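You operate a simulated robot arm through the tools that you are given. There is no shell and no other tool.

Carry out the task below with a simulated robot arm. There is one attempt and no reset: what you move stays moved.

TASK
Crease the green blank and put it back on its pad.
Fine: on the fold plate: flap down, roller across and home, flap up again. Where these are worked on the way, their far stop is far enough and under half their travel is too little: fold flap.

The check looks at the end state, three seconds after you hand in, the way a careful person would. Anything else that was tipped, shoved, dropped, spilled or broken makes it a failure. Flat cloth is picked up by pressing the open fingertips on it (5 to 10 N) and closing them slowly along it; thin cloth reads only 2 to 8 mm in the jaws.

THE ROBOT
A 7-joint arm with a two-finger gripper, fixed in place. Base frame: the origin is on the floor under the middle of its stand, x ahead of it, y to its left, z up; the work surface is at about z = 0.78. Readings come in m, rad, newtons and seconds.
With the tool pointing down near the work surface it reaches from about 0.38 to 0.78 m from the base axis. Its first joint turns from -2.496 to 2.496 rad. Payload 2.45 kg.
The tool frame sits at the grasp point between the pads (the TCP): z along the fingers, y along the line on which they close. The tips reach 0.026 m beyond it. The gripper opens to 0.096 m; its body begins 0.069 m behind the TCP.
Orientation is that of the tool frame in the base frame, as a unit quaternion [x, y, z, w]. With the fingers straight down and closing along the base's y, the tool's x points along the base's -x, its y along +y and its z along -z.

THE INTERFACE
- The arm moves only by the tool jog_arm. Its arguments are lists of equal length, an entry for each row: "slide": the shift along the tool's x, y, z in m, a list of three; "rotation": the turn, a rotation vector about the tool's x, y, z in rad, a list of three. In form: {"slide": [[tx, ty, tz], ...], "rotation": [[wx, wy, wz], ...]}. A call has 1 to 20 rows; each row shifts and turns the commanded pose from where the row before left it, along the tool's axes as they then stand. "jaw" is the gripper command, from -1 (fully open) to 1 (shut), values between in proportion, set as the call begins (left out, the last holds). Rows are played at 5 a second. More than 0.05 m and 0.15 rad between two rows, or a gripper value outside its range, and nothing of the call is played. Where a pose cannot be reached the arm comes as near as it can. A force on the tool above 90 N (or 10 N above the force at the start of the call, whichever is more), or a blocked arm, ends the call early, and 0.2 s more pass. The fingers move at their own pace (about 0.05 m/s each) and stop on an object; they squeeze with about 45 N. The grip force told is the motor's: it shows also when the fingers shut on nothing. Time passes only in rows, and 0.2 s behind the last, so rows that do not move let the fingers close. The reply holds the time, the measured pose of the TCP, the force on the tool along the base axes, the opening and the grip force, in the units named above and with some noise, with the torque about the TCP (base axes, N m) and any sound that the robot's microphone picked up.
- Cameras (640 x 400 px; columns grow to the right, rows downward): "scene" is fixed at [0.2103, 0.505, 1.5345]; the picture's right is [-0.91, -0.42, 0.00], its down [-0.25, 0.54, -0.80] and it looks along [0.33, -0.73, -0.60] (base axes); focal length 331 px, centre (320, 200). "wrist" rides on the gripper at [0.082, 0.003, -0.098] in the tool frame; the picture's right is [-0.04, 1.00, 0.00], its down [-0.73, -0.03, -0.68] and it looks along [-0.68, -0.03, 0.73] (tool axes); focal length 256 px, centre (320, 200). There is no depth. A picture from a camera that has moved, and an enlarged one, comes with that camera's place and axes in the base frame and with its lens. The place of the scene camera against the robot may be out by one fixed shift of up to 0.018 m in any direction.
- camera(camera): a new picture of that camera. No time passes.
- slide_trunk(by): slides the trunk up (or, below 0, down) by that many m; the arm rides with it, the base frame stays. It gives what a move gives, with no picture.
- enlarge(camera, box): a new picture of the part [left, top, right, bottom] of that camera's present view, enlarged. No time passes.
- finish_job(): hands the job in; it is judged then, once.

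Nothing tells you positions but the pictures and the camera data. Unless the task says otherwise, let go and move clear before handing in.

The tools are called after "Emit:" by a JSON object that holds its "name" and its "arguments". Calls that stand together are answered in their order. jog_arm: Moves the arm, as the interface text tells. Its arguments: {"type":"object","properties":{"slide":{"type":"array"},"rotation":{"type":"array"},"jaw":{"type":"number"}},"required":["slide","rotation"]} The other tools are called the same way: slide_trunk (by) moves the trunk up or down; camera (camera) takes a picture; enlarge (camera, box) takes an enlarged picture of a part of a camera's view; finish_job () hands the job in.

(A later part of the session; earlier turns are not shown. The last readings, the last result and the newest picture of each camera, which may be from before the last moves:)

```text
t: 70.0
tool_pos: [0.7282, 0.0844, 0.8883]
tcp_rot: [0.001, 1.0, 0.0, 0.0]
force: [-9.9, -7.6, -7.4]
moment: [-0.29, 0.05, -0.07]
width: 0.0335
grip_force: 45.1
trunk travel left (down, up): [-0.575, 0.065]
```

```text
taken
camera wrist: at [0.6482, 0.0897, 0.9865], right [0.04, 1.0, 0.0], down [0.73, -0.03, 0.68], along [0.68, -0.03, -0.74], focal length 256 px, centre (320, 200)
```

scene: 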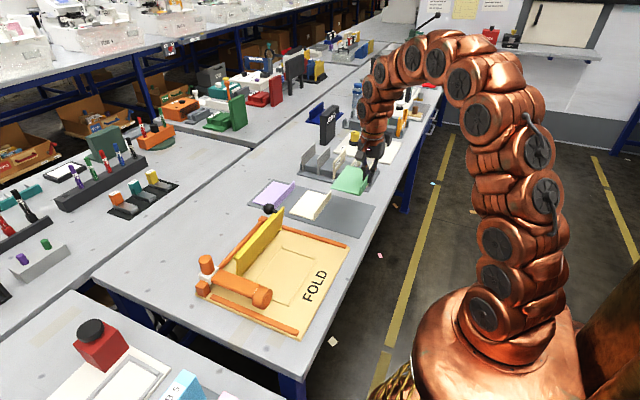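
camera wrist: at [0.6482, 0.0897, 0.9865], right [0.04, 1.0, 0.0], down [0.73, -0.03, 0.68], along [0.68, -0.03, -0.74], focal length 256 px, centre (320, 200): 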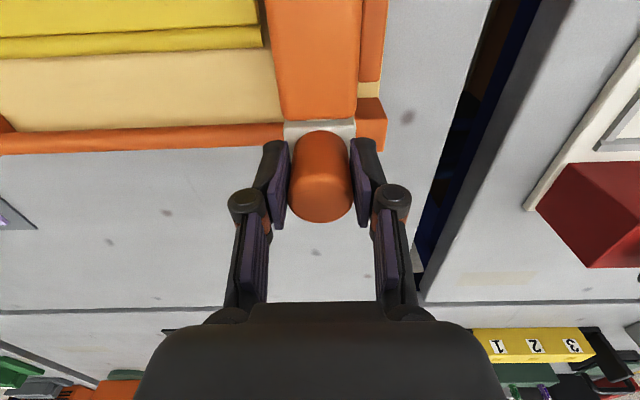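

The roller is back against its home stop. I'll release and rise.

Emit:
{"name": "jog_arm", "arguments": {"slide": [[0, 0, 0], [0, 0, 0], [0, 0, 0], [0, 0, -0.02], [0, 0, -0.04], [0, 0, -0.04], [0, 0, 0]], "rotation": [[0, 0, 0], [0, 0, 0], [0, 0, 0], [0, 0, 0], [0, 0, 0], [0, 0, 0], [0, 0, 0]], "jaw": -0.5}}

Emit:
{"name": "camera", "arguments": {"camera": "wrist"}}

Emit:
{"name": "enlarge", "arguments": {"camera": "scene", "box": [170, 160, 350, 310]}}

```text
t: 71.6
tool_pos: [0.7294, 0.0875, 0.9901]
tcp_rot: [0.0, 1.0, 0.0, 0.001]
force: [-0.7, 0.6, 0.1]
moment: [-0.02, 0.01, 0.0]
width: 0.0718
grip_force: 0.1
trunk travel left (down, up): [-0.575, 0.065]
```

```text
taken
camera wrist: at [0.6485, 0.0916, 1.0872], right [0.04, 1.0, 0.0], down [0.73, -0.03, 0.68], along [0.68, -0.03, -0.73], focal length 256 px, centre (320, 200)
```

wrist: 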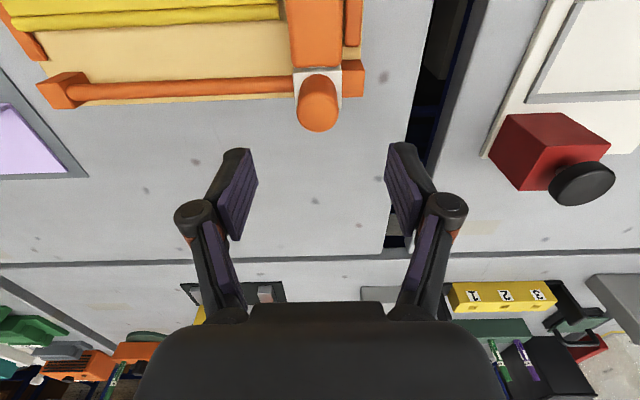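

```text
2.67 times, centred on (260, 235) of scene
camera zoom: at [0.2103, 0.505, 1.5345], right [-0.91, -0.42, 0.0], down [-0.25, 0.54, -0.8], along [0.33, -0.73, -0.6], focal length 882 px, centre (480, 107)
```

zoom: 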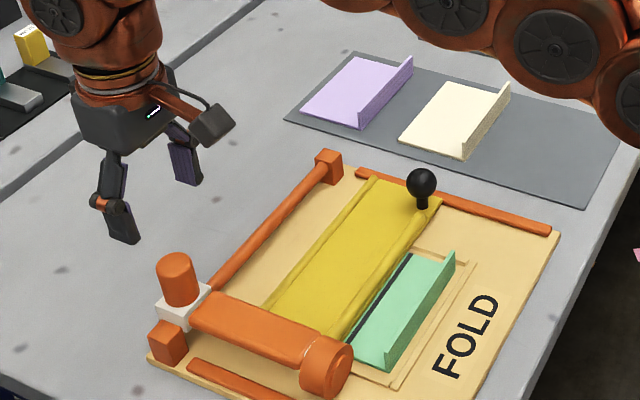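

The roller is home and the crease is visible. Now I'll go back above the flap ball, which now stands up at about (0.60, −0.168, 0.843).

Emit:
{"name": "jog_arm", "arguments": {"slide": [[0.0212, -0.04225, 0], [0.0212, -0.04225, 0], [0.0212, -0.04225, 0], [0.0212, -0.04225, 0], [0.0212, -0.04225, 0], [0.021, -0.04225, 0], [0, 0, 0.03], [0, 0, 0.008], [0, 0, 0]], "rotation": [[0, 0, 0], [0, 0, 0], [0, 0, 0], [0, 0, 0], [0, 0, 0], [0, 0, 0], [0, 0, 0], [0, 0, 0], [0, 0, 0]]}}

Emit:
{"name": "camera", "arguments": {"camera": "wrist"}}

Emit:
{"name": "enlarge", "arguments": {"camera": "scene", "box": [200, 160, 360, 300]}}

```text
t: 73.6
tool_pos: [0.6005, -0.1674, 0.9521]
tcp_rot: [0.001, 1.0, 0.001, 0.001]
force: [-1.0, 0.0, 0.0]
moment: [-0.02, 0.03, 0.03]
width: 0.0722
grip_force: 0.1
trunk travel left (down, up): [-0.575, 0.065]
```

```text
taken
camera wrist: at [0.5205, -0.1624, 1.0487], right [0.04, 1.0, 0.0], down [0.73, -0.03, 0.68], along [0.68, -0.03, -0.73], focal length 256 px, centre (320, 200)
```

wrist: 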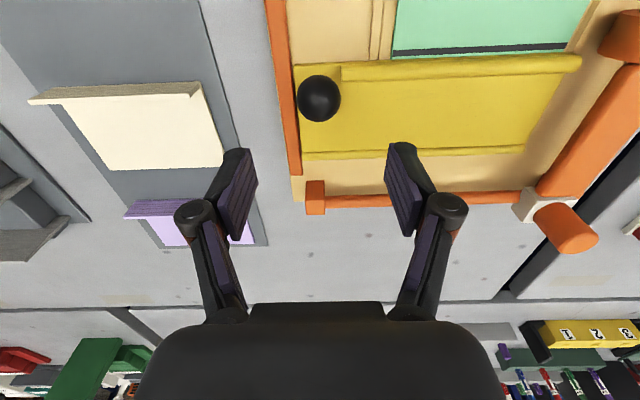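

```text
2.86 times, centred on (280, 230) of scene
camera zoom: at [0.2103, 0.505, 1.5345], right [-0.91, -0.42, 0.0], down [-0.25, 0.54, -0.8], along [0.33, -0.73, -0.6], focal length 945 px, centre (434, 114)
```

zoom: 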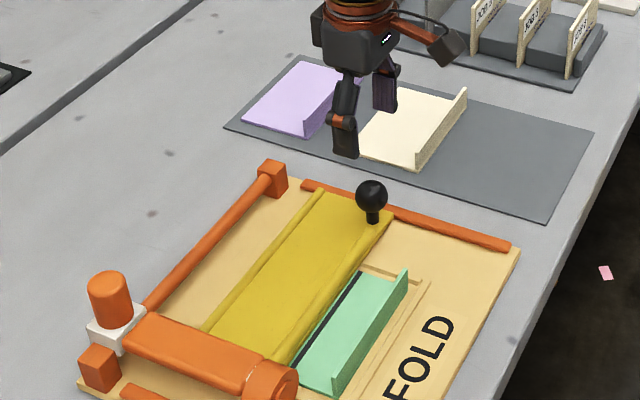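

The ball is at (0.601, −0.167). I'll descend and grip it slightly above its centre.

Emit:
{"name": "jog_arm", "arguments": {"slide": [[0.0005, 0.0005, 0.03], [0, 0, 0.03], [0, 0, 0.02], [0, 0, 0.012], [0, 0, 0]], "rotation": [[0, 0, 0], [0, 0, 0], [0, 0, 0], [0, 0, 0], [0, 0, 0]]}}

Emit:
{"name": "camera", "arguments": {"camera": "wrist"}}

Emit:
{"name": "jog_arm", "arguments": {"slide": [[0, 0, 0], [0, 0, 0], [0, 0, 0], [0, 0, 0], [0, 0, 0]], "rotation": [[0, 0, 0], [0, 0, 0], [0, 0, 0], [0, 0, 0], [0, 0, 0]], "jaw": 1.0}}

Emit:
{"name": "camera", "arguments": {"camera": "wrist"}}

```text
t: 74.8
tool_pos: [0.6019, -0.1674, 0.8573]
tcp_rot: [0.0, 1.0, -0.001, 0.0]
force: [0.4, 0.5, 0.4]
moment: [0.01, -0.01, -0.01]
width: 0.0721
grip_force: 0.0
trunk travel left (down, up): [-0.575, 0.065]
```

```text
taken
camera wrist: at [0.5207, -0.1625, 0.9555], right [0.04, 1.0, 0.0], down [0.73, -0.03, 0.68], along [0.68, -0.03, -0.73], focal length 256 px, centre (320, 200)
```

wrist: 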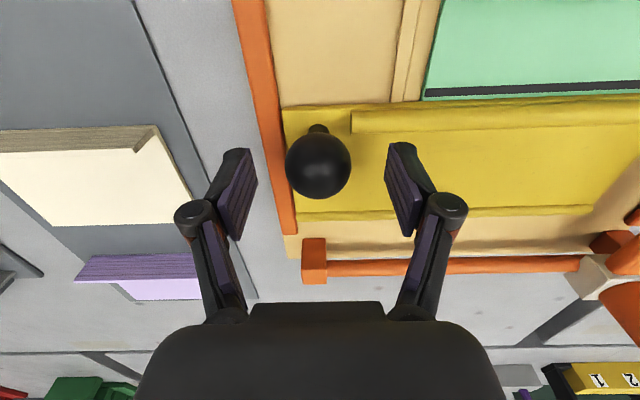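

```text
t: 76.0
tool_pos: [0.5999, -0.1683, 0.8578]
tcp_rot: [0.001, 1.0, -0.001, -0.001]
force: [-0.1, -9.4, 2.6]
moment: [-0.14, -0.08, -0.01]
width: 0.0347
grip_force: 45.0
trunk travel left (down, up): [-0.575, 0.065]
```

```text
taken
camera wrist: at [0.5206, -0.1634, 0.9558], right [0.04, 1.0, 0.0], down [0.73, -0.03, 0.68], along [0.68, -0.03, -0.73], focal length 256 px, centre (320, 200)
```

wrist: 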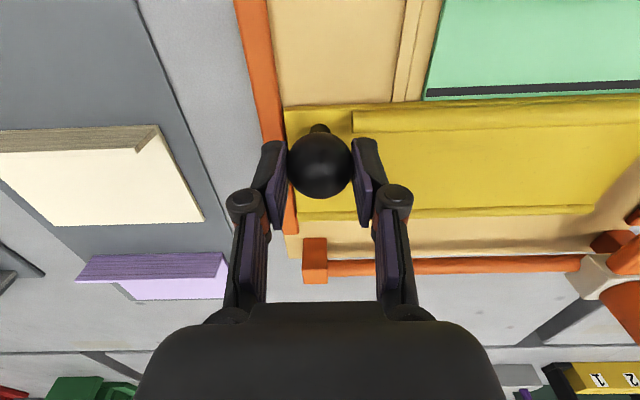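

The ball is gripped. I'll lift the flap along its arc about the hinge, first 20°.

Emit:
{"name": "jog_arm", "arguments": {"slide": [[-0.0038, -0.0007, -0.0066], [-0.0042, 0, -0.0062], [-0.0048, 0, -0.0058], [-0.0052, 0, -0.0054], [0, 0, 0]], "rotation": [[0, 0, 0], [0, 0, 0], [0, 0, 0], [0, 0, 0], [0, 0, 0]]}}

Emit:
{"name": "camera", "arguments": {"camera": "wrist"}}

Emit:
{"name": "enlarge", "arguments": {"camera": "scene", "box": [200, 160, 360, 300]}}

```text
t: 77.2
tool_pos: [0.6192, -0.1683, 0.8818]
tcp_rot: [0.0, 1.0, 0.0, 0.0]
force: [-15.7, -4.3, -5.8]
moment: [-0.02, 1.46, 0.03]
width: 0.0349
grip_force: 44.9
trunk travel left (down, up): [-0.575, 0.065]
```

```text
taken
camera wrist: at [0.5389, -0.1636, 0.98], right [0.04, 1.0, 0.0], down [0.73, -0.03, 0.68], along [0.68, -0.03, -0.73], focal length 256 px, centre (320, 200)
```

wrist: 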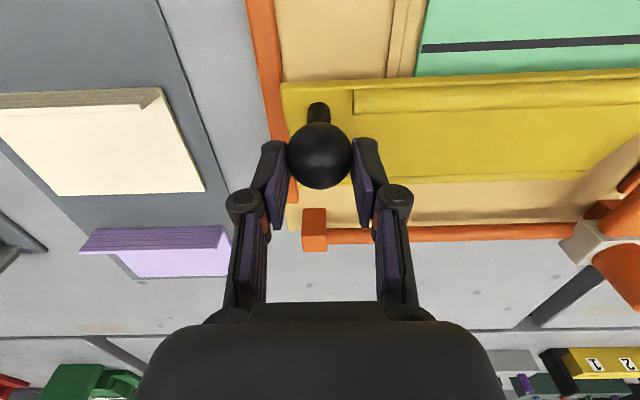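

```text
2.86 times, centred on (280, 230) of scene
camera zoom: at [0.2103, 0.505, 1.5345], right [-0.91, -0.42, 0.0], down [-0.25, 0.54, -0.8], along [0.33, -0.73, -0.6], focal length 945 px, centre (434, 114)
```

zoom: 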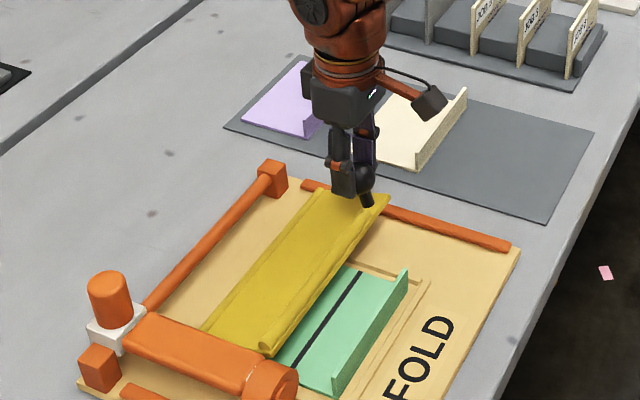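

Emit:
{"name": "jog_arm", "arguments": {"slide": [[-0.0057, 0, -0.0049], [-0.0062, 0, -0.0044], [-0.0065, 0, -0.0038], [-0.0067, 0, -0.0033], [0, 0, 0]], "rotation": [[0, 0, 0], [0, 0, 0], [0, 0, 0], [0, 0, 0], [0, 0, 0]]}}

Emit:
{"name": "camera", "arguments": {"camera": "wrist"}}

Emit:
{"name": "enlarge", "arguments": {"camera": "scene", "box": [200, 160, 360, 300]}}

```text
t: 78.4
tool_pos: [0.6436, -0.168, 0.8995]
tcp_rot: [-0.001, 1.0, 0.001, 0.001]
force: [-16.9, -2.9, -0.7]
moment: [-0.04, 1.54, 0.04]
width: 0.0351
grip_force: 45.2
trunk travel left (down, up): [-0.575, 0.065]
```

```text
taken
camera wrist: at [0.5628, -0.1636, 0.997], right [0.04, 1.0, 0.0], down [0.73, -0.03, 0.68], along [0.68, -0.03, -0.73], focal length 256 px, centre (320, 200)
```

wrist: 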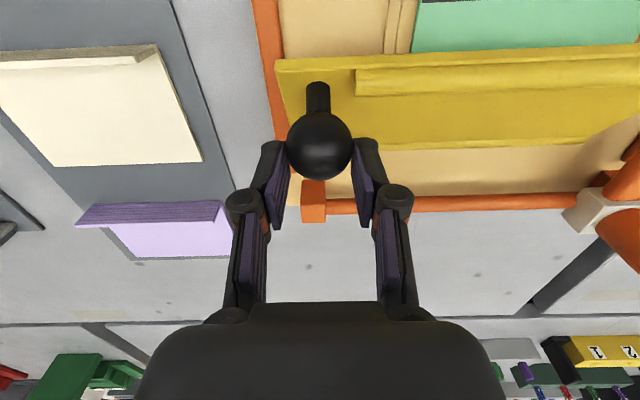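

```text
2.86 times, centred on (280, 230) of scene
camera zoom: at [0.2103, 0.505, 1.5345], right [-0.91, -0.42, 0.0], down [-0.25, 0.54, -0.8], along [0.33, -0.73, -0.6], focal length 945 px, centre (434, 114)
```

zoom: 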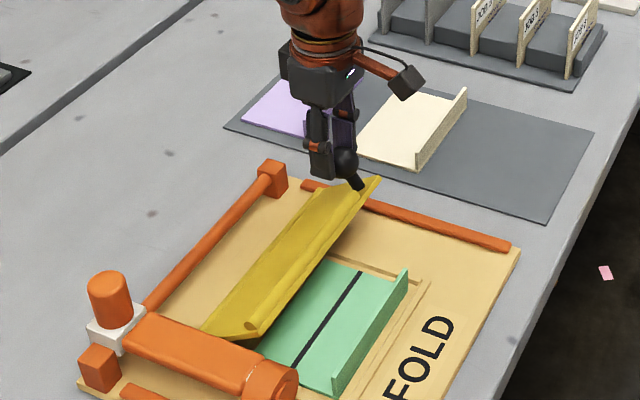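

The flap is about 35–40° up, but the ball has crept toward the fingertips. I'll open, re-centre on it and grip again.

Emit:
{"name": "jog_arm", "arguments": {"slide": [[0, 0, 0], [0, 0, 0], [0, 0, 0]], "rotation": [[0, 0, 0], [0, 0, 0], [0, 0, 0]], "jaw": -0.3}}

Emit:
{"name": "camera", "arguments": {"camera": "wrist"}}

Emit:
{"name": "enlarge", "arguments": {"camera": "scene", "box": [200, 160, 360, 300]}}

```text
t: 79.2
tool_pos: [0.6436, -0.1683, 0.8984]
tcp_rot: [0.0, 1.0, 0.0, 0.0]
force: [-0.2, -0.4, 0.4]
moment: [0.02, 0.03, 0.01]
width: 0.0622
grip_force: 0.0
trunk travel left (down, up): [-0.575, 0.065]
```

```text
taken
camera wrist: at [0.5637, -0.1634, 0.9964], right [0.04, 1.0, 0.0], down [0.73, -0.03, 0.68], along [0.68, -0.03, -0.73], focal length 256 px, centre (320, 200)
```

wrist: 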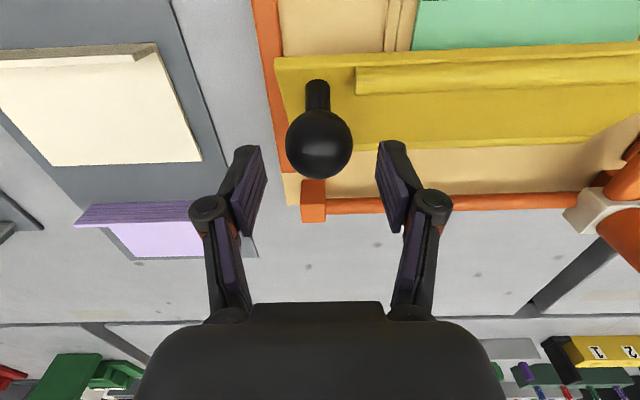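

```text
2.86 times, centred on (280, 230) of scene
camera zoom: at [0.2103, 0.505, 1.5345], right [-0.91, -0.42, 0.0], down [-0.25, 0.54, -0.8], along [0.33, -0.73, -0.6], focal length 945 px, centre (434, 114)
```

zoom: 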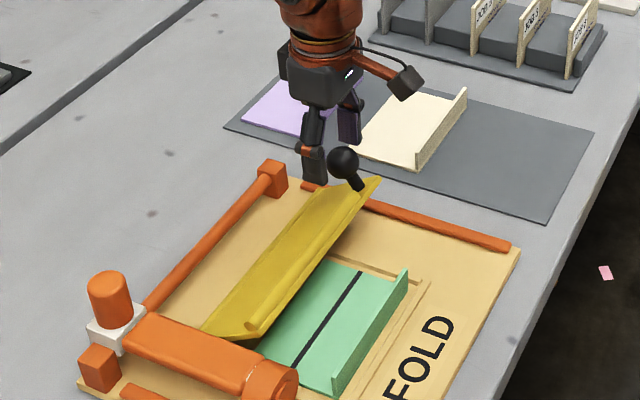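

Emit:
{"name": "jog_arm", "arguments": {"slide": [[0.009, 0, 0], [0.008, 0, 0.0042], [0, 0, 0.0042], [0, 0, 0]], "rotation": [[0, 0, 0], [0, 0, 0], [0, 0, 0], [0, 0, 0]]}}

Emit:
{"name": "jog_arm", "arguments": {"slide": [[0, 0, 0], [0, 0, 0], [0, 0, 0], [0, 0, 0]], "rotation": [[0, 0, 0], [0, 0, 0], [0, 0, 0], [0, 0, 0]], "jaw": 1.0}}

Emit:
{"name": "camera", "arguments": {"camera": "wrist"}}

```text
t: 80.2
tool_pos: [0.6265, -0.1665, 0.8896]
tcp_rot: [0.0, 1.0, 0.0, 0.0]
force: [-0.2, -0.3, 0.3]
moment: [-0.01, -0.04, 0.0]
width: 0.0623
grip_force: 0.0
trunk travel left (down, up): [-0.575, 0.065]
```

```text
t: 81.2
tool_pos: [0.6269, -0.1694, 0.8891]
tcp_rot: [0.001, 1.0, 0.0, -0.001]
force: [0.1, -9.5, 2.5]
moment: [-0.19, -0.19, -0.09]
width: 0.0347
grip_force: 45.3
trunk travel left (down, up): [-0.575, 0.065]
```

```text
taken
camera wrist: at [0.5464, -0.1634, 0.9881], right [0.04, 1.0, 0.0], down [0.73, -0.03, 0.68], along [0.68, -0.03, -0.73], focal length 256 px, centre (320, 200)
```

wrist: 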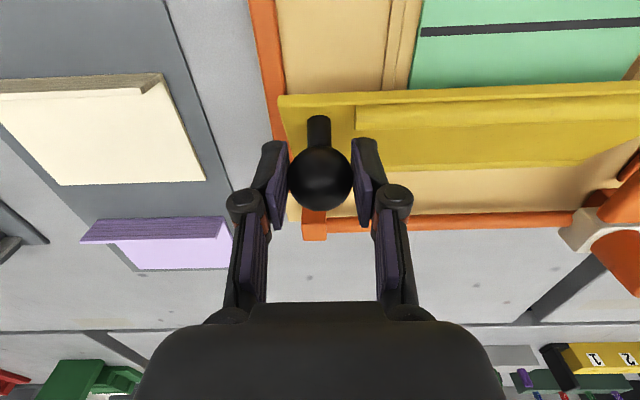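

Emit:
{"name": "jog_arm", "arguments": {"slide": [[-0.0066, -0.0007, -0.0036], [-0.0069, 0, -0.0029], [-0.0072, 0, -0.0023], [-0.0073, 0, -0.0018], [0, 0, 0]], "rotation": [[0, 0, 0], [0, 0, 0], [0, 0, 0], [0, 0, 0], [0, 0, 0]]}}

Emit:
{"name": "jog_arm", "arguments": {"slide": [[-0.0075, 0, -0.001], [-0.0075, 0, -0.0006], [-0.0075, 0, 0.0003], [-0.0075, 0, 0.0008], [0, 0, 0]], "rotation": [[0, 0, 0], [0, 0, 0], [0, 0, 0], [0, 0, 0], [0, 0, 0]]}}

Emit:
{"name": "camera", "arguments": {"camera": "wrist"}}

Emit:
{"name": "enlarge", "arguments": {"camera": "scene", "box": [200, 160, 360, 300]}}

```text
t: 82.4
tool_pos: [0.6551, -0.1691, 0.9023]
tcp_rot: [0.0, 1.0, 0.0, 0.001]
force: [-13.8, -2.9, -0.3]
moment: [0.02, 1.29, 0.02]
width: 0.0349
grip_force: 44.9
trunk travel left (down, up): [-0.575, 0.065]
```

```text
t: 83.6
tool_pos: [0.6853, -0.1691, 0.9041]
tcp_rot: [0.0, 1.0, 0.0, 0.002]
force: [-10.6, -3.7, 11.1]
moment: [-0.1, 1.13, 0.05]
width: 0.0346
grip_force: 45.0
trunk travel left (down, up): [-0.575, 0.065]
```

```text
taken
camera wrist: at [0.6043, -0.1635, 1.001], right [0.04, 1.0, 0.0], down [0.73, -0.03, 0.68], along [0.68, -0.03, -0.73], focal length 256 px, centre (320, 200)
```

wrist: 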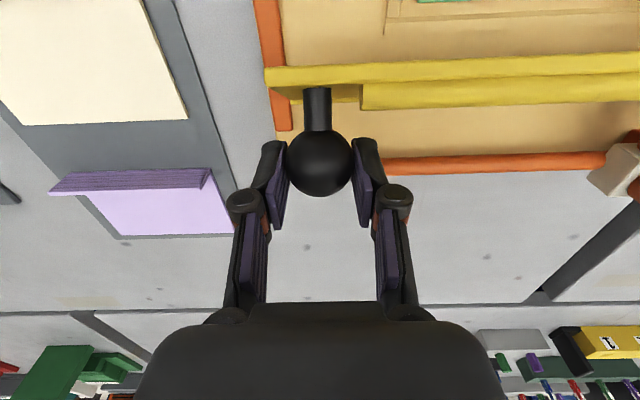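

```text
2.86 times, centred on (280, 230) of scene
camera zoom: at [0.2103, 0.505, 1.5345], right [-0.91, -0.42, 0.0], down [-0.25, 0.54, -0.8], along [0.33, -0.73, -0.6], focal length 945 px, centre (434, 114)
```

zoom: 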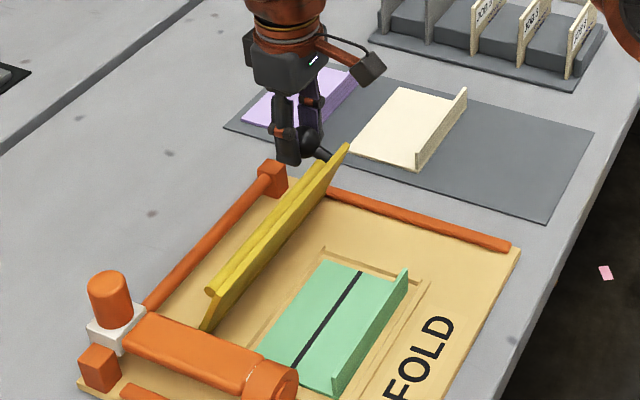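

The flap is nearly up. I'll finish the last ~14° to its upper rest.

Emit:
{"name": "jog_arm", "arguments": {"slide": [[-0.007, 0, 0.0005], [-0.007, 0, 0.001], [-0.006, 0, 0.0015], [0, 0, 0]], "rotation": [[0, 0, 0], [0, 0, 0], [0, 0, 0], [0, 0, 0]]}}

Emit:
{"name": "camera", "arguments": {"camera": "wrist"}}

Emit:
{"name": "enlarge", "arguments": {"camera": "scene", "box": [185, 190, 305, 310]}}

```text
t: 84.6
tool_pos: [0.7042, -0.1686, 0.8983]
tcp_rot: [0.002, 1.0, 0.0, 0.001]
force: [-13.2, -5.6, 2.8]
moment: [-0.05, 1.2, 0.02]
width: 0.0344
grip_force: 44.8
trunk travel left (down, up): [-0.575, 0.065]
```

```text
taken
camera wrist: at [0.6242, -0.1635, 0.9971], right [0.04, 1.0, 0.0], down [0.73, -0.03, 0.68], along [0.68, -0.03, -0.73], focal length 256 px, centre (320, 200)
```

wrist: 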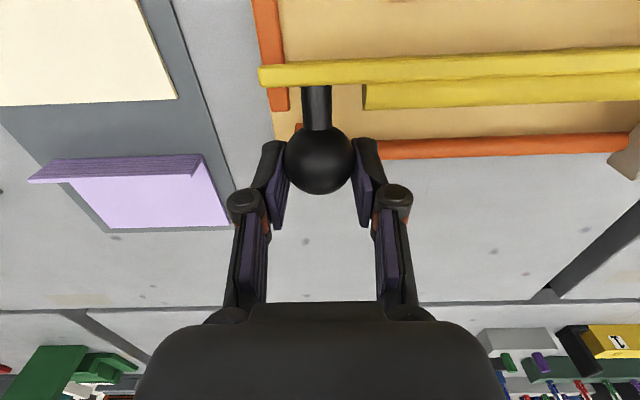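

```text
3.33 times, centred on (245, 250) of scene
camera zoom: at [0.2103, 0.505, 1.5345], right [-0.91, -0.42, 0.0], down [-0.25, 0.54, -0.8], along [0.33, -0.73, -0.6], focal length 1102 px, centre (570, 33)
```

zoom: 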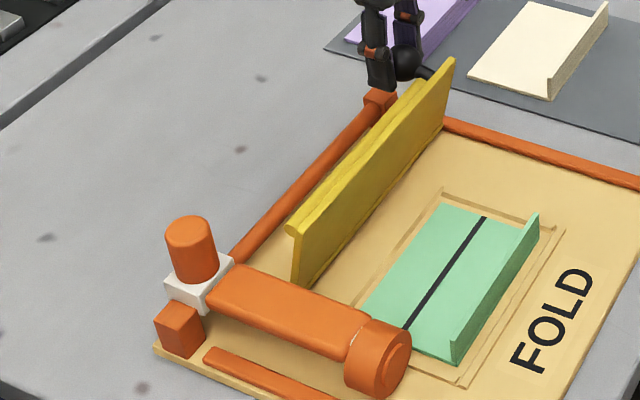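

It's within a few degrees of the original pose. I'll push a little further until the stop.

Emit:
{"name": "jog_arm", "arguments": {"slide": [[-0.003, 0, 0.001], [-0.003, 0, 0.001], [0, 0, 0]], "rotation": [[0, 0, 0], [0, 0, 0], [0, 0, 0]]}}

Emit:
{"name": "enlarge", "arguments": {"camera": "scene", "box": [185, 190, 305, 310]}}

Emit:
{"name": "jog_arm", "arguments": {"slide": [[-0.003, 0, 0.001], [-0.002, 0, 0.001], [0, 0, 0]], "rotation": [[0, 0, 0], [0, 0, 0], [0, 0, 0]]}}

Emit:
{"name": "enlarge", "arguments": {"camera": "scene", "box": [185, 190, 305, 310]}}

Emit:
{"name": "camera", "arguments": {"camera": "wrist"}}

```text
t: 85.4
tool_pos: [0.7097, -0.1677, 0.8968]
tcp_rot: [0.0, 1.0, 0.0, 0.0]
force: [-27.0, -5.4, 8.8]
moment: [-0.11, 1.07, 0.08]
width: 0.0343
grip_force: 44.6
trunk travel left (down, up): [-0.575, 0.065]
```

```text
3.33 times, centred on (245, 250) of scene
camera zoom: at [0.2103, 0.505, 1.5345], right [-0.91, -0.42, 0.0], down [-0.25, 0.54, -0.8], along [0.33, -0.73, -0.6], focal length 1102 px, centre (570, 33)
```

zoom: 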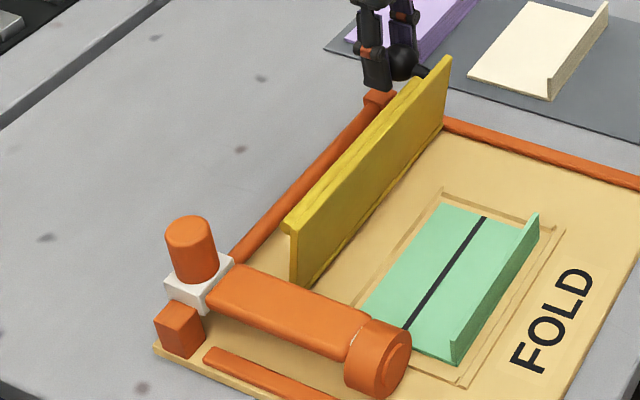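

```text
t: 86.2
tool_pos: [0.7163, -0.1656, 0.8944]
tcp_rot: [-0.001, 1.0, 0.0, 0.001]
force: [0.8, 1.6, 0.2]
moment: [0.0, -0.02, 0.05]
width: 0.0
grip_force: 27.5
trunk travel left (down, up): [-0.575, 0.065]
```

```text
3.33 times, centred on (245, 250) of scene
camera zoom: at [0.2103, 0.505, 1.5345], right [-0.91, -0.42, 0.0], down [-0.25, 0.54, -0.8], along [0.33, -0.73, -0.6], focal length 1102 px, centre (570, 33)
```

zoom: 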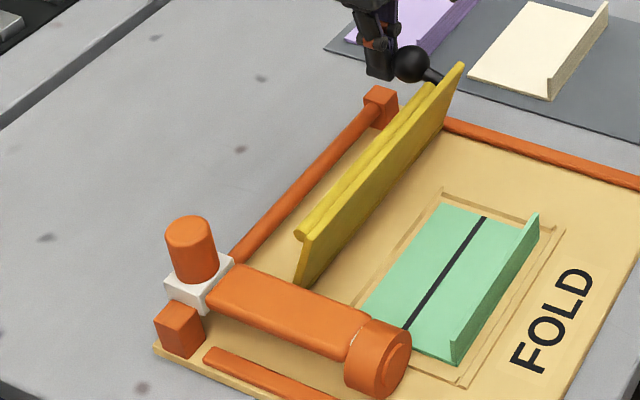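

```text
taken
camera wrist: at [0.6369, -0.1619, 0.9922], right [0.04, 1.0, 0.0], down [0.73, -0.03, 0.68], along [0.68, -0.03, -0.73], focal length 256 px, centre (320, 200)
```

wrist: 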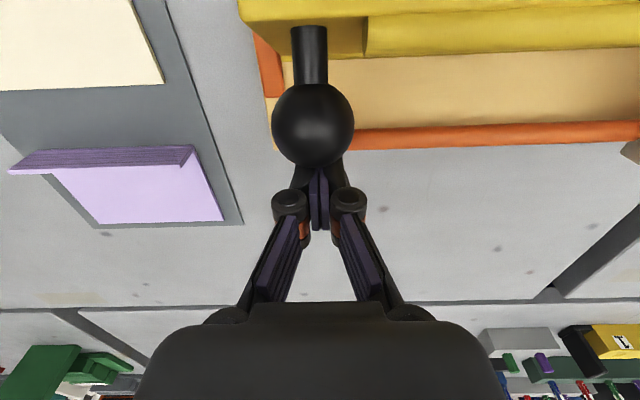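

The ball popped out of the pads at the stop and the flap tipped forward a few degrees. I'll rise, go round to the front with closed fingers, and push the flap's front face back to its stop.

Emit:
{"name": "jog_arm", "arguments": {"slide": [[0, 0, -0.03], [0, 0, -0.04], [0.0265, 0.0272, 0], [0.0265, 0.0272, 0], [0.0265, 0.0272, 0], [0.0265, 0.0272, 0], [0, 0, 0]], "rotation": [[0, 0, 0], [0, 0, 0], [0, 0, 0], [0, 0, 0], [0, 0, 0], [0, 0, 0], [0, 0, 0]]}}

Emit:
{"name": "camera", "arguments": {"camera": "wrist"}}

Emit:
{"name": "enlarge", "arguments": {"camera": "scene", "box": [185, 170, 325, 310]}}

```text
t: 87.8
tool_pos: [0.6082, -0.0595, 0.9635]
tcp_rot: [0.001, 1.0, 0.0, -0.001]
force: [0.3, -0.5, 0.4]
moment: [0.02, 0.0, 0.02]
width: 0.0
grip_force: 28.4
trunk travel left (down, up): [-0.575, 0.065]
```

```text
taken
camera wrist: at [0.5285, -0.0549, 1.0615], right [0.04, 1.0, 0.0], down [0.73, -0.03, 0.68], along [0.68, -0.03, -0.73], focal length 256 px, centre (320, 200)
```

wrist: 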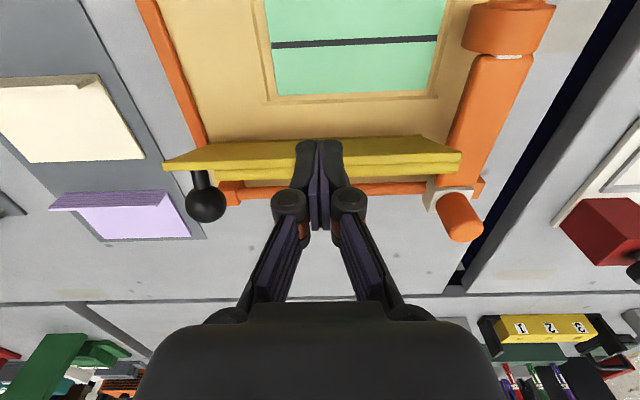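

```text
2.86 times, centred on (255, 240) of scene
camera zoom: at [0.2103, 0.505, 1.5345], right [-0.91, -0.42, 0.0], down [-0.25, 0.54, -0.8], along [0.33, -0.73, -0.6], focal length 945 px, centre (506, 86)
```

zoom: 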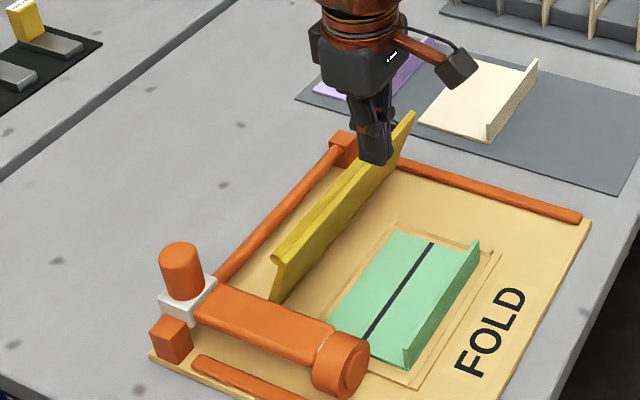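

Emit:
{"name": "jog_arm", "arguments": {"slide": [[0, 0, 0.03], [0, 0, 0.03], [0, 0, 0.02], [0, 0, 0.012], [0, 0, 0]], "rotation": [[0, 0, 0], [0, 0, 0], [0, 0, 0], [0, 0, 0], [0, 0, 0]]}}

Emit:
{"name": "camera", "arguments": {"camera": "wrist"}}

Emit:
{"name": "jog_arm", "arguments": {"slide": [[-0.008, 0, 0], [-0.008, 0, 0], [-0.006, 0, 0], [0, 0, 0]], "rotation": [[0, 0, 0], [0, 0, 0], [0, 0, 0], [0, 0, 0]]}}

Emit:
{"name": "enlarge", "arguments": {"camera": "scene", "box": [185, 190, 305, 310]}}

```text
t: 89.0
tool_pos: [0.6107, -0.0593, 0.8716]
tcp_rot: [0.0, 1.0, -0.001, 0.0]
force: [0.4, -0.5, 0.7]
moment: [0.02, 0.03, 0.01]
width: 0.0001
grip_force: 29.0
trunk travel left (down, up): [-0.575, 0.065]
```

```text
taken
camera wrist: at [0.5298, -0.0544, 0.97], right [0.04, 1.0, 0.0], down [0.73, -0.03, 0.68], along [0.68, -0.03, -0.73], focal length 256 px, centre (320, 200)
```

wrist: 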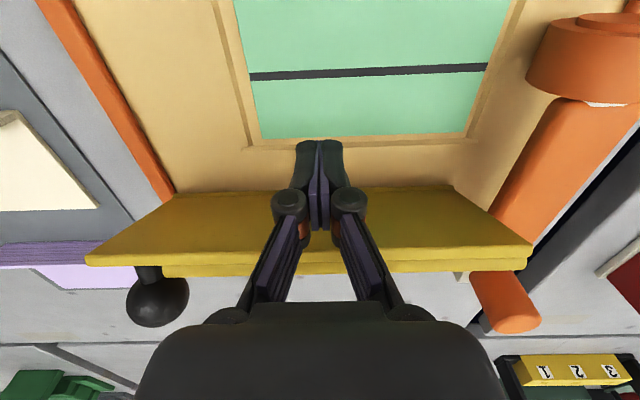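

```text
t: 90.0
tool_pos: [0.6323, -0.0584, 0.871]
tcp_rot: [0.0, 1.0, -0.001, -0.001]
force: [-1.9, -0.2, -0.2]
moment: [-0.01, -0.13, 0.01]
width: 0.006
grip_force: 28.2
trunk travel left (down, up): [-0.575, 0.065]
```

```text
3.33 times, centred on (245, 250) of scene
camera zoom: at [0.2103, 0.505, 1.5345], right [-0.91, -0.42, 0.0], down [-0.25, 0.54, -0.8], along [0.33, -0.73, -0.6], focal length 1102 px, centre (570, 33)
```

zoom: 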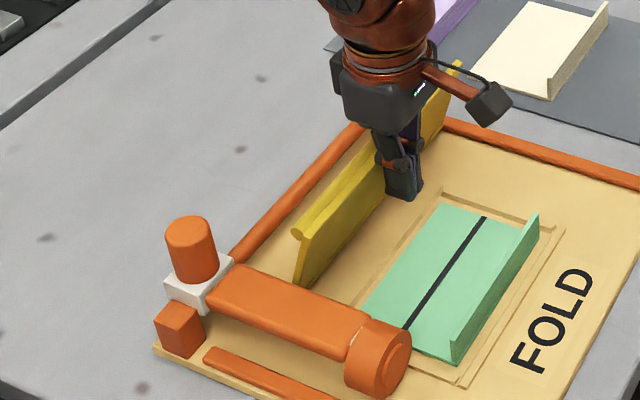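

Contact is light. I'll push on in small steps until the stop.

Emit:
{"name": "jog_arm", "arguments": {"slide": [[-0.003, 0, 0], [-0.003, 0, 0], [0, 0, 0]], "rotation": [[0, 0, 0], [0, 0, 0], [0, 0, 0]]}}

Emit:
{"name": "jog_arm", "arguments": {"slide": [[-0.002, 0, 0], [-0.002, 0, 0], [0, 0, 0]], "rotation": [[0, 0, 0], [0, 0, 0], [0, 0, 0]]}}

Emit:
{"name": "enlarge", "arguments": {"camera": "scene", "box": [185, 190, 305, 310]}}

```text
t: 90.8
tool_pos: [0.638, -0.059, 0.871]
tcp_rot: [0.0, 1.0, 0.0, 0.0]
force: [0.4, -0.1, 0.3]
moment: [0.02, 0.01, -0.02]
width: 0.0
grip_force: 28.2
trunk travel left (down, up): [-0.575, 0.065]
```

```text
t: 91.6
tool_pos: [0.6409, -0.0589, 0.8723]
tcp_rot: [0.0, 1.0, 0.0, -0.001]
force: [-0.3, -0.1, 0.5]
moment: [-0.03, -0.04, 0.01]
width: 0.0
grip_force: 28.5
trunk travel left (down, up): [-0.575, 0.065]
```

```text
3.33 times, centred on (245, 250) of scene
camera zoom: at [0.2103, 0.505, 1.5345], right [-0.91, -0.42, 0.0], down [-0.25, 0.54, -0.8], along [0.33, -0.73, -0.6], focal length 1102 px, centre (570, 33)
```

zoom: 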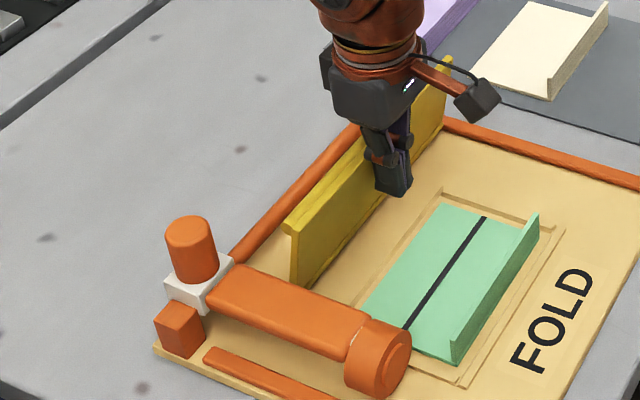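

Emit:
{"name": "jog_arm", "arguments": {"slide": [[-0.002, 0, 0], [-0.002, 0, 0], [0, 0, 0]], "rotation": [[0, 0, 0], [0, 0, 0], [0, 0, 0]]}}

Emit:
{"name": "jog_arm", "arguments": {"slide": [[-0.002, 0, 0], [-0.001, 0, 0], [0, 0, 0]], "rotation": [[0, 0, 0], [0, 0, 0], [0, 0, 0]]}}

Emit:
{"name": "enlarge", "arguments": {"camera": "scene", "box": [185, 190, 305, 310]}}

Emit:
{"name": "camera", "arguments": {"camera": "wrist"}}

```text
t: 92.4
tool_pos: [0.6429, -0.0581, 0.8716]
tcp_rot: [0.001, 1.0, -0.001, -0.002]
force: [-31.7, -2.7, -0.8]
moment: [0.31, -0.62, 0.07]
width: 0.0057
grip_force: 28.7
trunk travel left (down, up): [-0.575, 0.065]
```

```text
t: 93.2
tool_pos: [0.6433, -0.0596, 0.8721]
tcp_rot: [0.001, 1.0, 0.0, -0.003]
force: [-76.5, -3.1, -5.3]
moment: [-0.3, -1.41, -0.1]
width: 0.0062
grip_force: 28.9
trunk travel left (down, up): [-0.575, 0.065]
```

```text
3.33 times, centred on (245, 250) of scene
camera zoom: at [0.2103, 0.505, 1.5345], right [-0.91, -0.42, 0.0], down [-0.25, 0.54, -0.8], along [0.33, -0.73, -0.6], focal length 1102 px, centre (570, 33)
```

zoom: 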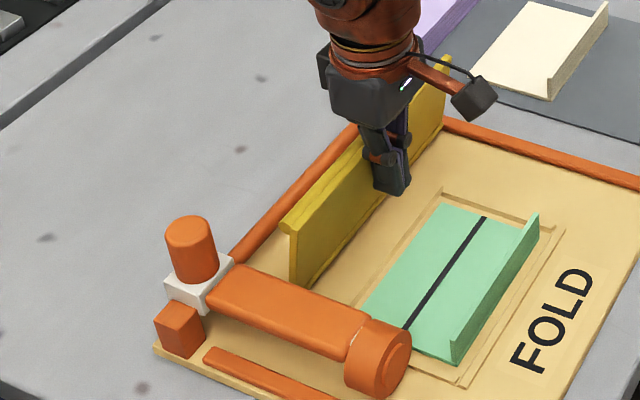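

```text
taken
camera wrist: at [0.5639, -0.0546, 0.9709], right [0.04, 1.0, 0.0], down [0.74, -0.03, 0.67], along [0.67, -0.03, -0.74], focal length 256 px, centre (320, 200)
```

wrist: 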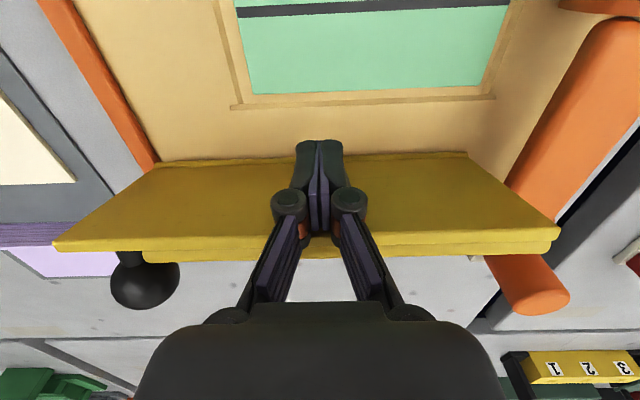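

The flap is firmly against its upper stop. I'll back off and confirm it stays up.

Emit:
{"name": "jog_arm", "arguments": {"slide": [[0.004, 0, 0], [0.006, 0, 0], [0.02, 0, 0], [0.01, 0, 0], [0, 0, -0.03], [0, 0, -0.04], [0, 0, -0.04], [0, 0, 0]], "rotation": [[0, 0, 0], [0, 0, 0], [0, 0, 0], [0, 0, 0], [0, 0, 0], [0, 0, 0], [0, 0, 0], [0, 0, 0]]}}

Emit:
{"name": "camera", "arguments": {"camera": "wrist"}}

Emit:
{"name": "enlarge", "arguments": {"camera": "scene", "box": [185, 190, 305, 310]}}

```text
t: 95.0
tool_pos: [0.6089, -0.0615, 0.984]
tcp_rot: [0.0, 1.0, 0.0, 0.0]
force: [-0.7, 0.1, -0.1]
moment: [0.0, 0.02, 0.0]
width: 0.0002
grip_force: 28.4
trunk travel left (down, up): [-0.575, 0.065]
```

```text
taken
camera wrist: at [0.5283, -0.0559, 1.0819], right [0.04, 1.0, 0.0], down [0.73, -0.03, 0.68], along [0.68, -0.03, -0.73], focal length 256 px, centre (320, 200)
```

wrist: 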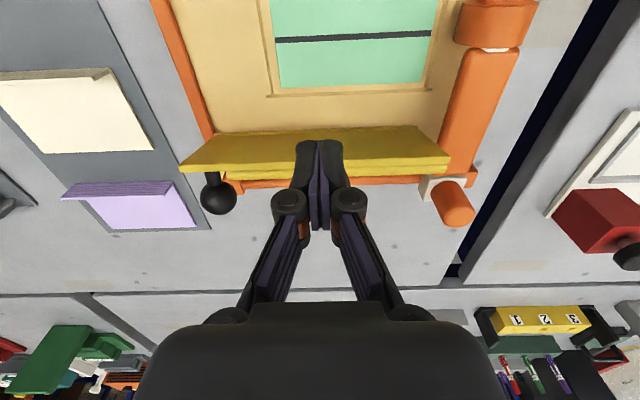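

```text
3.33 times, centred on (245, 250) of scene
camera zoom: at [0.2103, 0.505, 1.5345], right [-0.91, -0.42, 0.0], down [-0.25, 0.54, -0.8], along [0.33, -0.73, -0.6], focal length 1102 px, centre (570, 33)
```

zoom: 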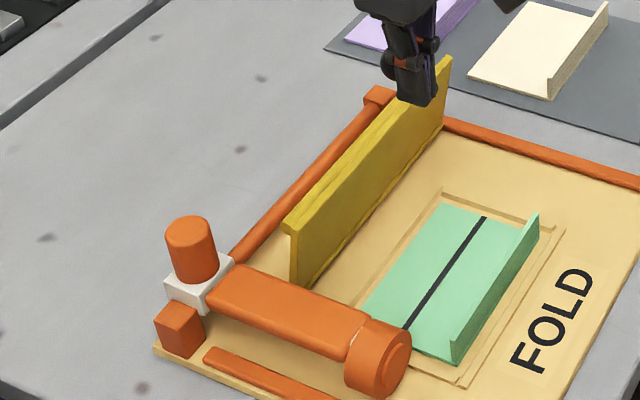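

The flap is up at its original position, the roller is home and the crease is in. Now I'll turn the fingers to close along x and go above the blank's lip.

Emit:
{"name": "jog_arm", "arguments": {"slide": [[0.0405, 0.015, 0], [0.0405, 0.0146, 0], [0, 0, 0], [0, 0, 0], [0, 0, 0], [0, 0, 0], [0, 0, 0], [0, 0, 0], [0, 0, 0], [0, 0, 0], [0, 0, 0], [0, 0, 0], [0, 0, 0], [0, 0, 0.03], [0, 0, 0.03], [0, 0, 0.0221], [0, 0, 0]], "rotation": [[0, 0, 0], [0, 0, 0], [0, 0, 0.1428], [0, 0, 0.1428], [0, 0, 0.1428], [0, 0, 0.1428], [0, 0, 0.1428], [0, 0, 0.1428], [0, 0, 0.1428], [0, 0, 0.1428], [0, 0, 0.1428], [0, 0, 0.1428], [0, 0, 0.1428], [0, 0, 0], [0, 0, 0], [0, 0, 0], [0, 0, 0]], "jaw": 0.2}}

Emit:
{"name": "camera", "arguments": {"camera": "wrist"}}

Emit:
{"name": "enlarge", "arguments": {"camera": "wrist", "box": [220, 40, 500, 260]}}

Emit:
{"name": "enlarge", "arguments": {"camera": "scene", "box": [190, 170, 390, 340]}}

```text
t: 98.6
tool_pos: [0.5282, -0.0286, 0.8996]
tcp_rot: [0.707, 0.707, 0.0, -0.001]
force: [0.4, 0.0, 0.8]
moment: [-0.03, 0.04, 0.01]
width: 0.0383
grip_force: 0.0
trunk travel left (down, up): [-0.575, 0.065]
```

```text
taken
camera wrist: at [0.5326, 0.054, 0.9986], right [1.0, -0.04, 0.0], down [-0.03, -0.73, 0.68], along [-0.03, -0.68, -0.73], focal length 256 px, centre (320, 200)
```

wrist: 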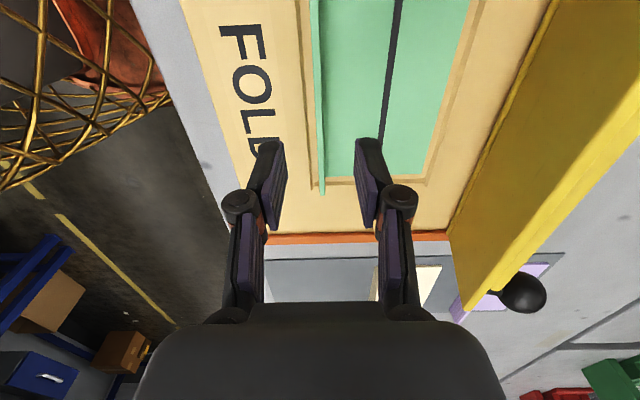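

```text
1.82 times, centred on (360, 150) of wrist
camera zoom: at [0.5326, 0.054, 0.9986], right [1.0, -0.04, 0.0], down [-0.03, -0.73, 0.68], along [-0.03, -0.68, -0.73], focal length 465 px, centre (247, 291)
```

zoom: 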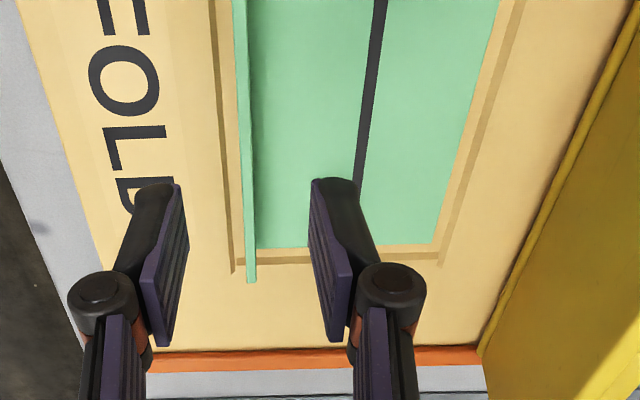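

```text
2.35 times, centred on (290, 255) of scene
camera zoom: at [0.2103, 0.505, 1.5345], right [-0.91, -0.42, 0.0], down [-0.25, 0.54, -0.8], along [0.33, -0.73, -0.6], focal length 778 px, centre (391, 71)
```

zoom: 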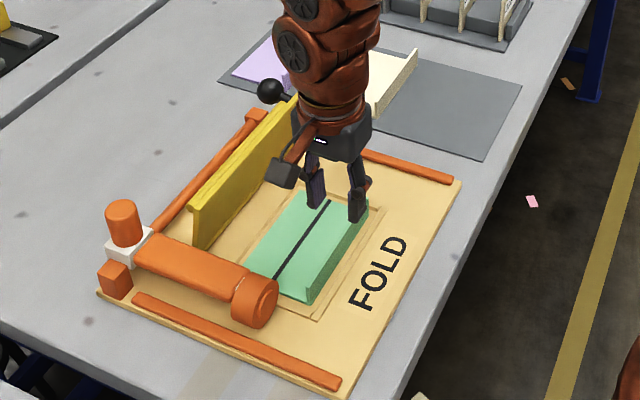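

The lip is still at x≈0.528 and parallel to y. I'll descend and grip it at the same height as before.

Emit:
{"name": "jog_arm", "arguments": {"slide": [[0, 0, 0.02], [0, 0, 0.02], [0, 0, 0.02], [0, 0, 0.0125], [0, 0, 0]], "rotation": [[0, 0, 0], [0, 0, 0], [0, 0, 0], [0, 0, 0], [0, 0, 0]]}}

Emit:
{"name": "enlarge", "arguments": {"camera": "wrist", "box": [240, 60, 440, 260]}}

```text
t: 99.8
tool_pos: [0.5268, -0.0289, 0.8268]
tcp_rot: [0.707, 0.707, 0.0, 0.0]
force: [0.1, -0.1, 0.5]
moment: [-0.01, -0.01, -0.02]
width: 0.0383
grip_force: 0.1
trunk travel left (down, up): [-0.575, 0.065]
```

```text
2.00 times, centred on (340, 160) of wrist
camera zoom: at [0.5327, 0.0539, 0.9248], right [1.0, -0.04, 0.0], down [-0.03, -0.73, 0.68], along [-0.03, -0.68, -0.73], focal length 512 px, centre (280, 280)
```

zoom: 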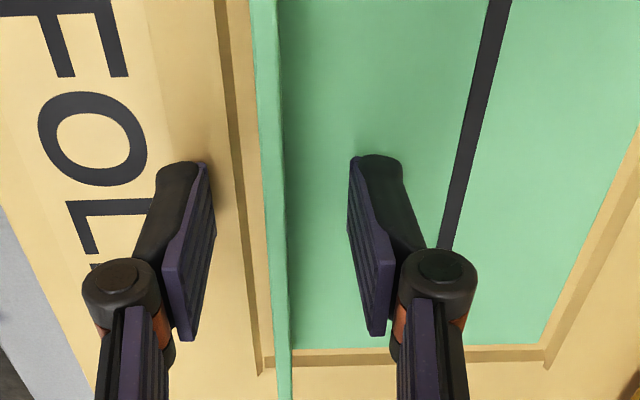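

Emit:
{"name": "jog_arm", "arguments": {"slide": [[0, -0.001, 0], [0, 0, 0], [0, 0, 0], [0, 0, 0], [0, 0, 0]], "rotation": [[0, 0, 0], [0, 0, 0], [0, 0, 0], [0, 0, 0], [0, 0, 0]], "jaw": 1.0}}

Emit:
{"name": "camera", "arguments": {"camera": "wrist"}}

```text
t: 101.0
tool_pos: [0.5278, -0.0302, 0.8268]
tcp_rot: [0.707, 0.707, 0.0, 0.0]
force: [0.4, 0.7, 0.2]
moment: [-0.02, 0.04, -0.03]
width: 0.006
grip_force: 32.5
trunk travel left (down, up): [-0.575, 0.065]
```

```text
taken
camera wrist: at [0.5317, 0.0538, 0.9251], right [1.0, -0.04, 0.0], down [-0.03, -0.73, 0.68], along [-0.03, -0.68, -0.73], focal length 256 px, centre (320, 200)
```

wrist: 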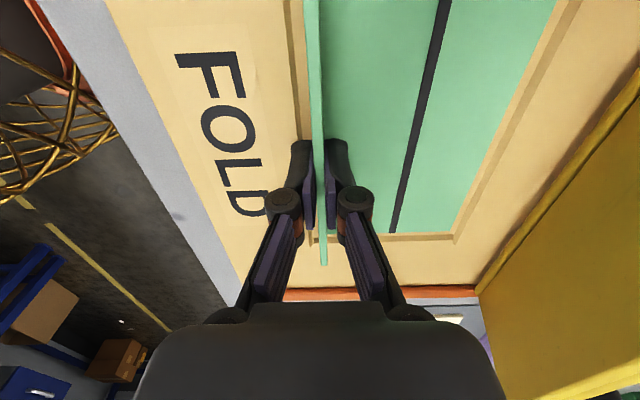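

Gripped with the same offset as before. I'll lift straight up and carry it back above its pad.

Emit:
{"name": "jog_arm", "arguments": {"slide": [[0, 0, -0.01], [0, 0, -0.02], [0, 0, -0.03], [0, 0, -0.04], [0, 0, -0.0417], [-0.0414, -0.0099, 0], [-0.0414, -0.0099, 0], [-0.0414, -0.0099, 0], [-0.0414, -0.0099, 0], [-0.0414, -0.0099, 0], [-0.0414, -0.0099, 0], [-0.0413, -0.0098, 0], [-0.0413, -0.0098, 0], [0, 0, 0]], "rotation": [[0, 0, 0], [0, 0, 0], [0, 0, 0], [0, 0, 0], [0, 0, 0], [0, 0, 0], [0, 0, 0], [0, 0, 0], [0, 0, 0], [0, 0, 0], [0, 0, 0], [0, 0, 0], [0, 0, 0], [0, 0, 0]]}}

Emit:
{"name": "camera", "arguments": {"camera": "wrist"}}

Emit:
{"name": "enlarge", "arguments": {"camera": "scene", "box": [190, 150, 400, 330]}}

```text
t: 104.0
tool_pos: [0.4481, -0.362, 0.9699]
tcp_rot: [0.707, 0.707, -0.001, 0.001]
force: [0.1, -0.4, 0.5]
moment: [0.02, 0.03, -0.02]
width: 0.0058
grip_force: 32.8
trunk travel left (down, up): [-0.575, 0.065]
```

```text
taken
camera wrist: at [0.4528, -0.2778, 1.0686], right [1.0, -0.04, 0.0], down [-0.03, -0.73, 0.68], along [-0.03, -0.68, -0.73], focal length 256 px, centre (320, 200)
```

wrist: 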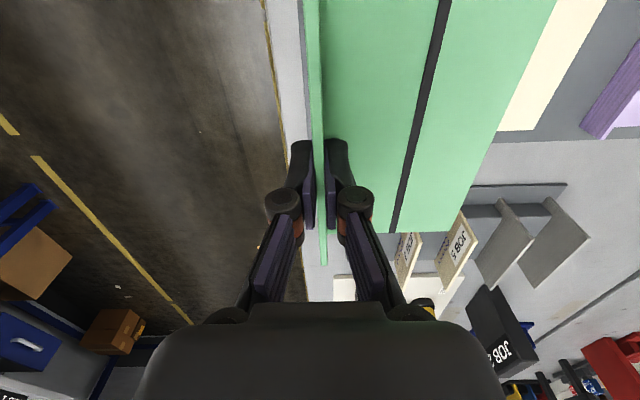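

```text
2.22 times, centred on (295, 240) of scene
camera zoom: at [0.2103, 0.505, 1.5345], right [-0.91, -0.42, 0.0], down [-0.25, 0.54, -0.8], along [0.33, -0.73, -0.6], focal length 735 px, centre (376, 111)
```

zoom: 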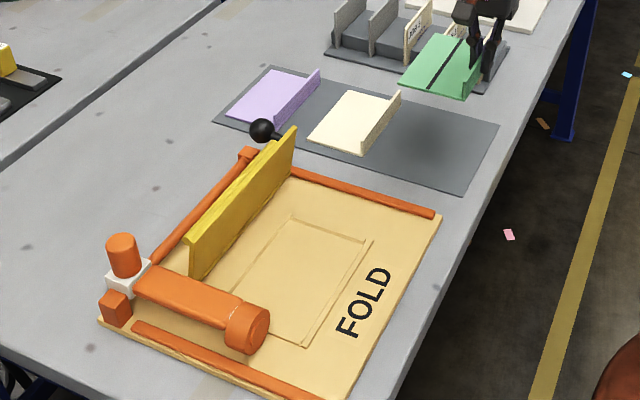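

The blank is above its pad in the same pose as when first lifted, and flap and roller are as they were. I'll lower it most of the way.

Emit:
{"name": "jog_arm", "arguments": {"slide": [[0.001, 0, 0.03], [0, 0, 0.03], [0, 0, 0.03], [0, 0, 0.03], [0, 0, 0.02], [0, 0, 0]], "rotation": [[0, 0, 0], [0, 0, 0], [0, 0, 0], [0, 0, 0], [0, 0, 0], [0, 0, 0]]}}

Emit:
{"name": "camera", "arguments": {"camera": "wrist"}}

Emit:
{"name": "enlarge", "arguments": {"camera": "scene", "box": [240, 170, 400, 260]}}

```text
t: 105.4
tool_pos: [0.4494, -0.3598, 0.8291]
tcp_rot: [0.707, 0.707, 0.0, 0.0]
force: [-0.1, 0.1, -0.4]
moment: [0.0, 0.04, -0.01]
width: 0.0059
grip_force: 32.5
trunk travel left (down, up): [-0.575, 0.065]
```

```text
taken
camera wrist: at [0.4533, -0.2768, 0.9272], right [1.0, -0.04, 0.0], down [-0.03, -0.73, 0.68], along [-0.03, -0.68, -0.73], focal length 256 px, centre (320, 200)
```

wrist: 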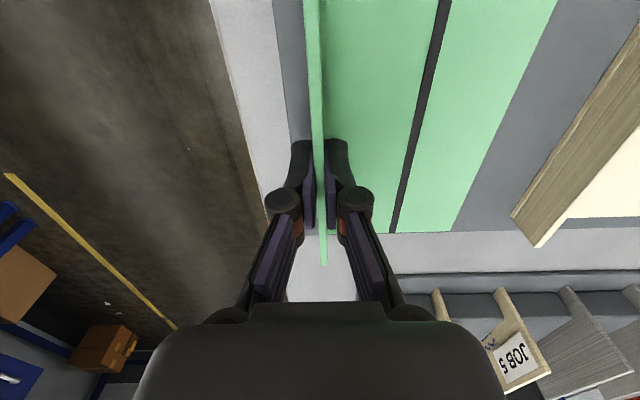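

```text
4.00 times, centred on (320, 215) of scene
camera zoom: at [0.2103, 0.505, 1.5345], right [-0.91, -0.42, 0.0], down [-0.25, 0.54, -0.8], along [0.33, -0.73, -0.6], focal length 1322 px, centre (320, 140)
```

zoom: 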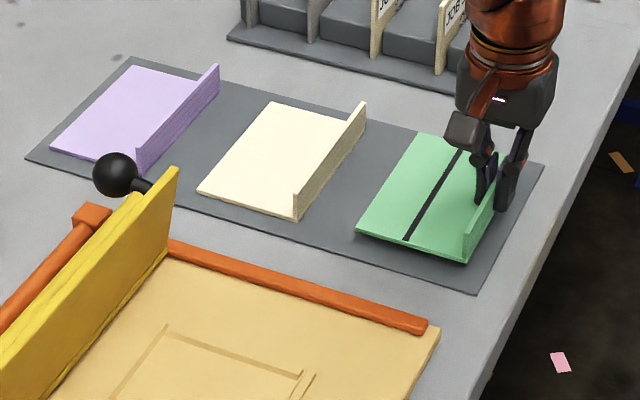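

Emit:
{"name": "jog_arm", "arguments": {"slide": [[0, 0, 0.002], [0, 0, 0.002], [0, 0, 0.002], [0, 0, 0.001], [0, 0, 0]], "rotation": [[0, 0, 0], [0, 0, 0], [0, 0, 0], [0, 0, 0], [0, 0, 0]]}}

```text
t: 106.6
tool_pos: [0.4473, -0.359, 0.8227]
tcp_rot: [0.707, 0.707, 0.0, 0.0]
force: [0.6, 0.3, 0.2]
moment: [0.01, -0.01, -0.03]
width: 0.006
grip_force: 32.1
trunk travel left (down, up): [-0.575, 0.065]
```

Emit:
{"name": "jog_arm", "arguments": {"slide": [[0, 0, 0.001], [0, 0, 0.001], [0, 0, 0]], "rotation": [[0, 0, 0], [0, 0, 0], [0, 0, 0]]}}

```text
t: 107.4
tool_pos: [0.4486, -0.3608, 0.8194]
tcp_rot: [0.707, 0.707, 0.0, -0.001]
force: [0.5, 0.1, 0.4]
moment: [-0.02, -0.03, -0.01]
width: 0.0059
grip_force: 32.3
trunk travel left (down, up): [-0.575, 0.065]
```

Emit:
{"name": "jog_arm", "arguments": {"slide": [[0, 0, 0.001], [0, 0, 0]], "rotation": [[0, 0, 0], [0, 0, 0]]}}

```text
t: 108.0
tool_pos: [0.4478, -0.3592, 0.819]
tcp_rot: [0.707, 0.707, 0.0, 0.001]
force: [0.3, -0.2, 0.3]
moment: [-0.02, 0.02, 0.01]
width: 0.0059
grip_force: 32.4
trunk travel left (down, up): [-0.575, 0.065]
```

Emit:
{"name": "jog_arm", "arguments": {"slide": [[0, 0, 0.001], [0, 0, 0]], "rotation": [[0, 0, 0], [0, 0, 0]]}}

```text
t: 108.6
tool_pos: [0.4474, -0.3586, 0.8176]
tcp_rot: [0.708, 0.707, 0.0, 0.0]
force: [-0.2, -1.2, -0.2]
moment: [-0.03, 0.01, -0.04]
width: 0.0061
grip_force: 32.5
trunk travel left (down, up): [-0.575, 0.065]
```

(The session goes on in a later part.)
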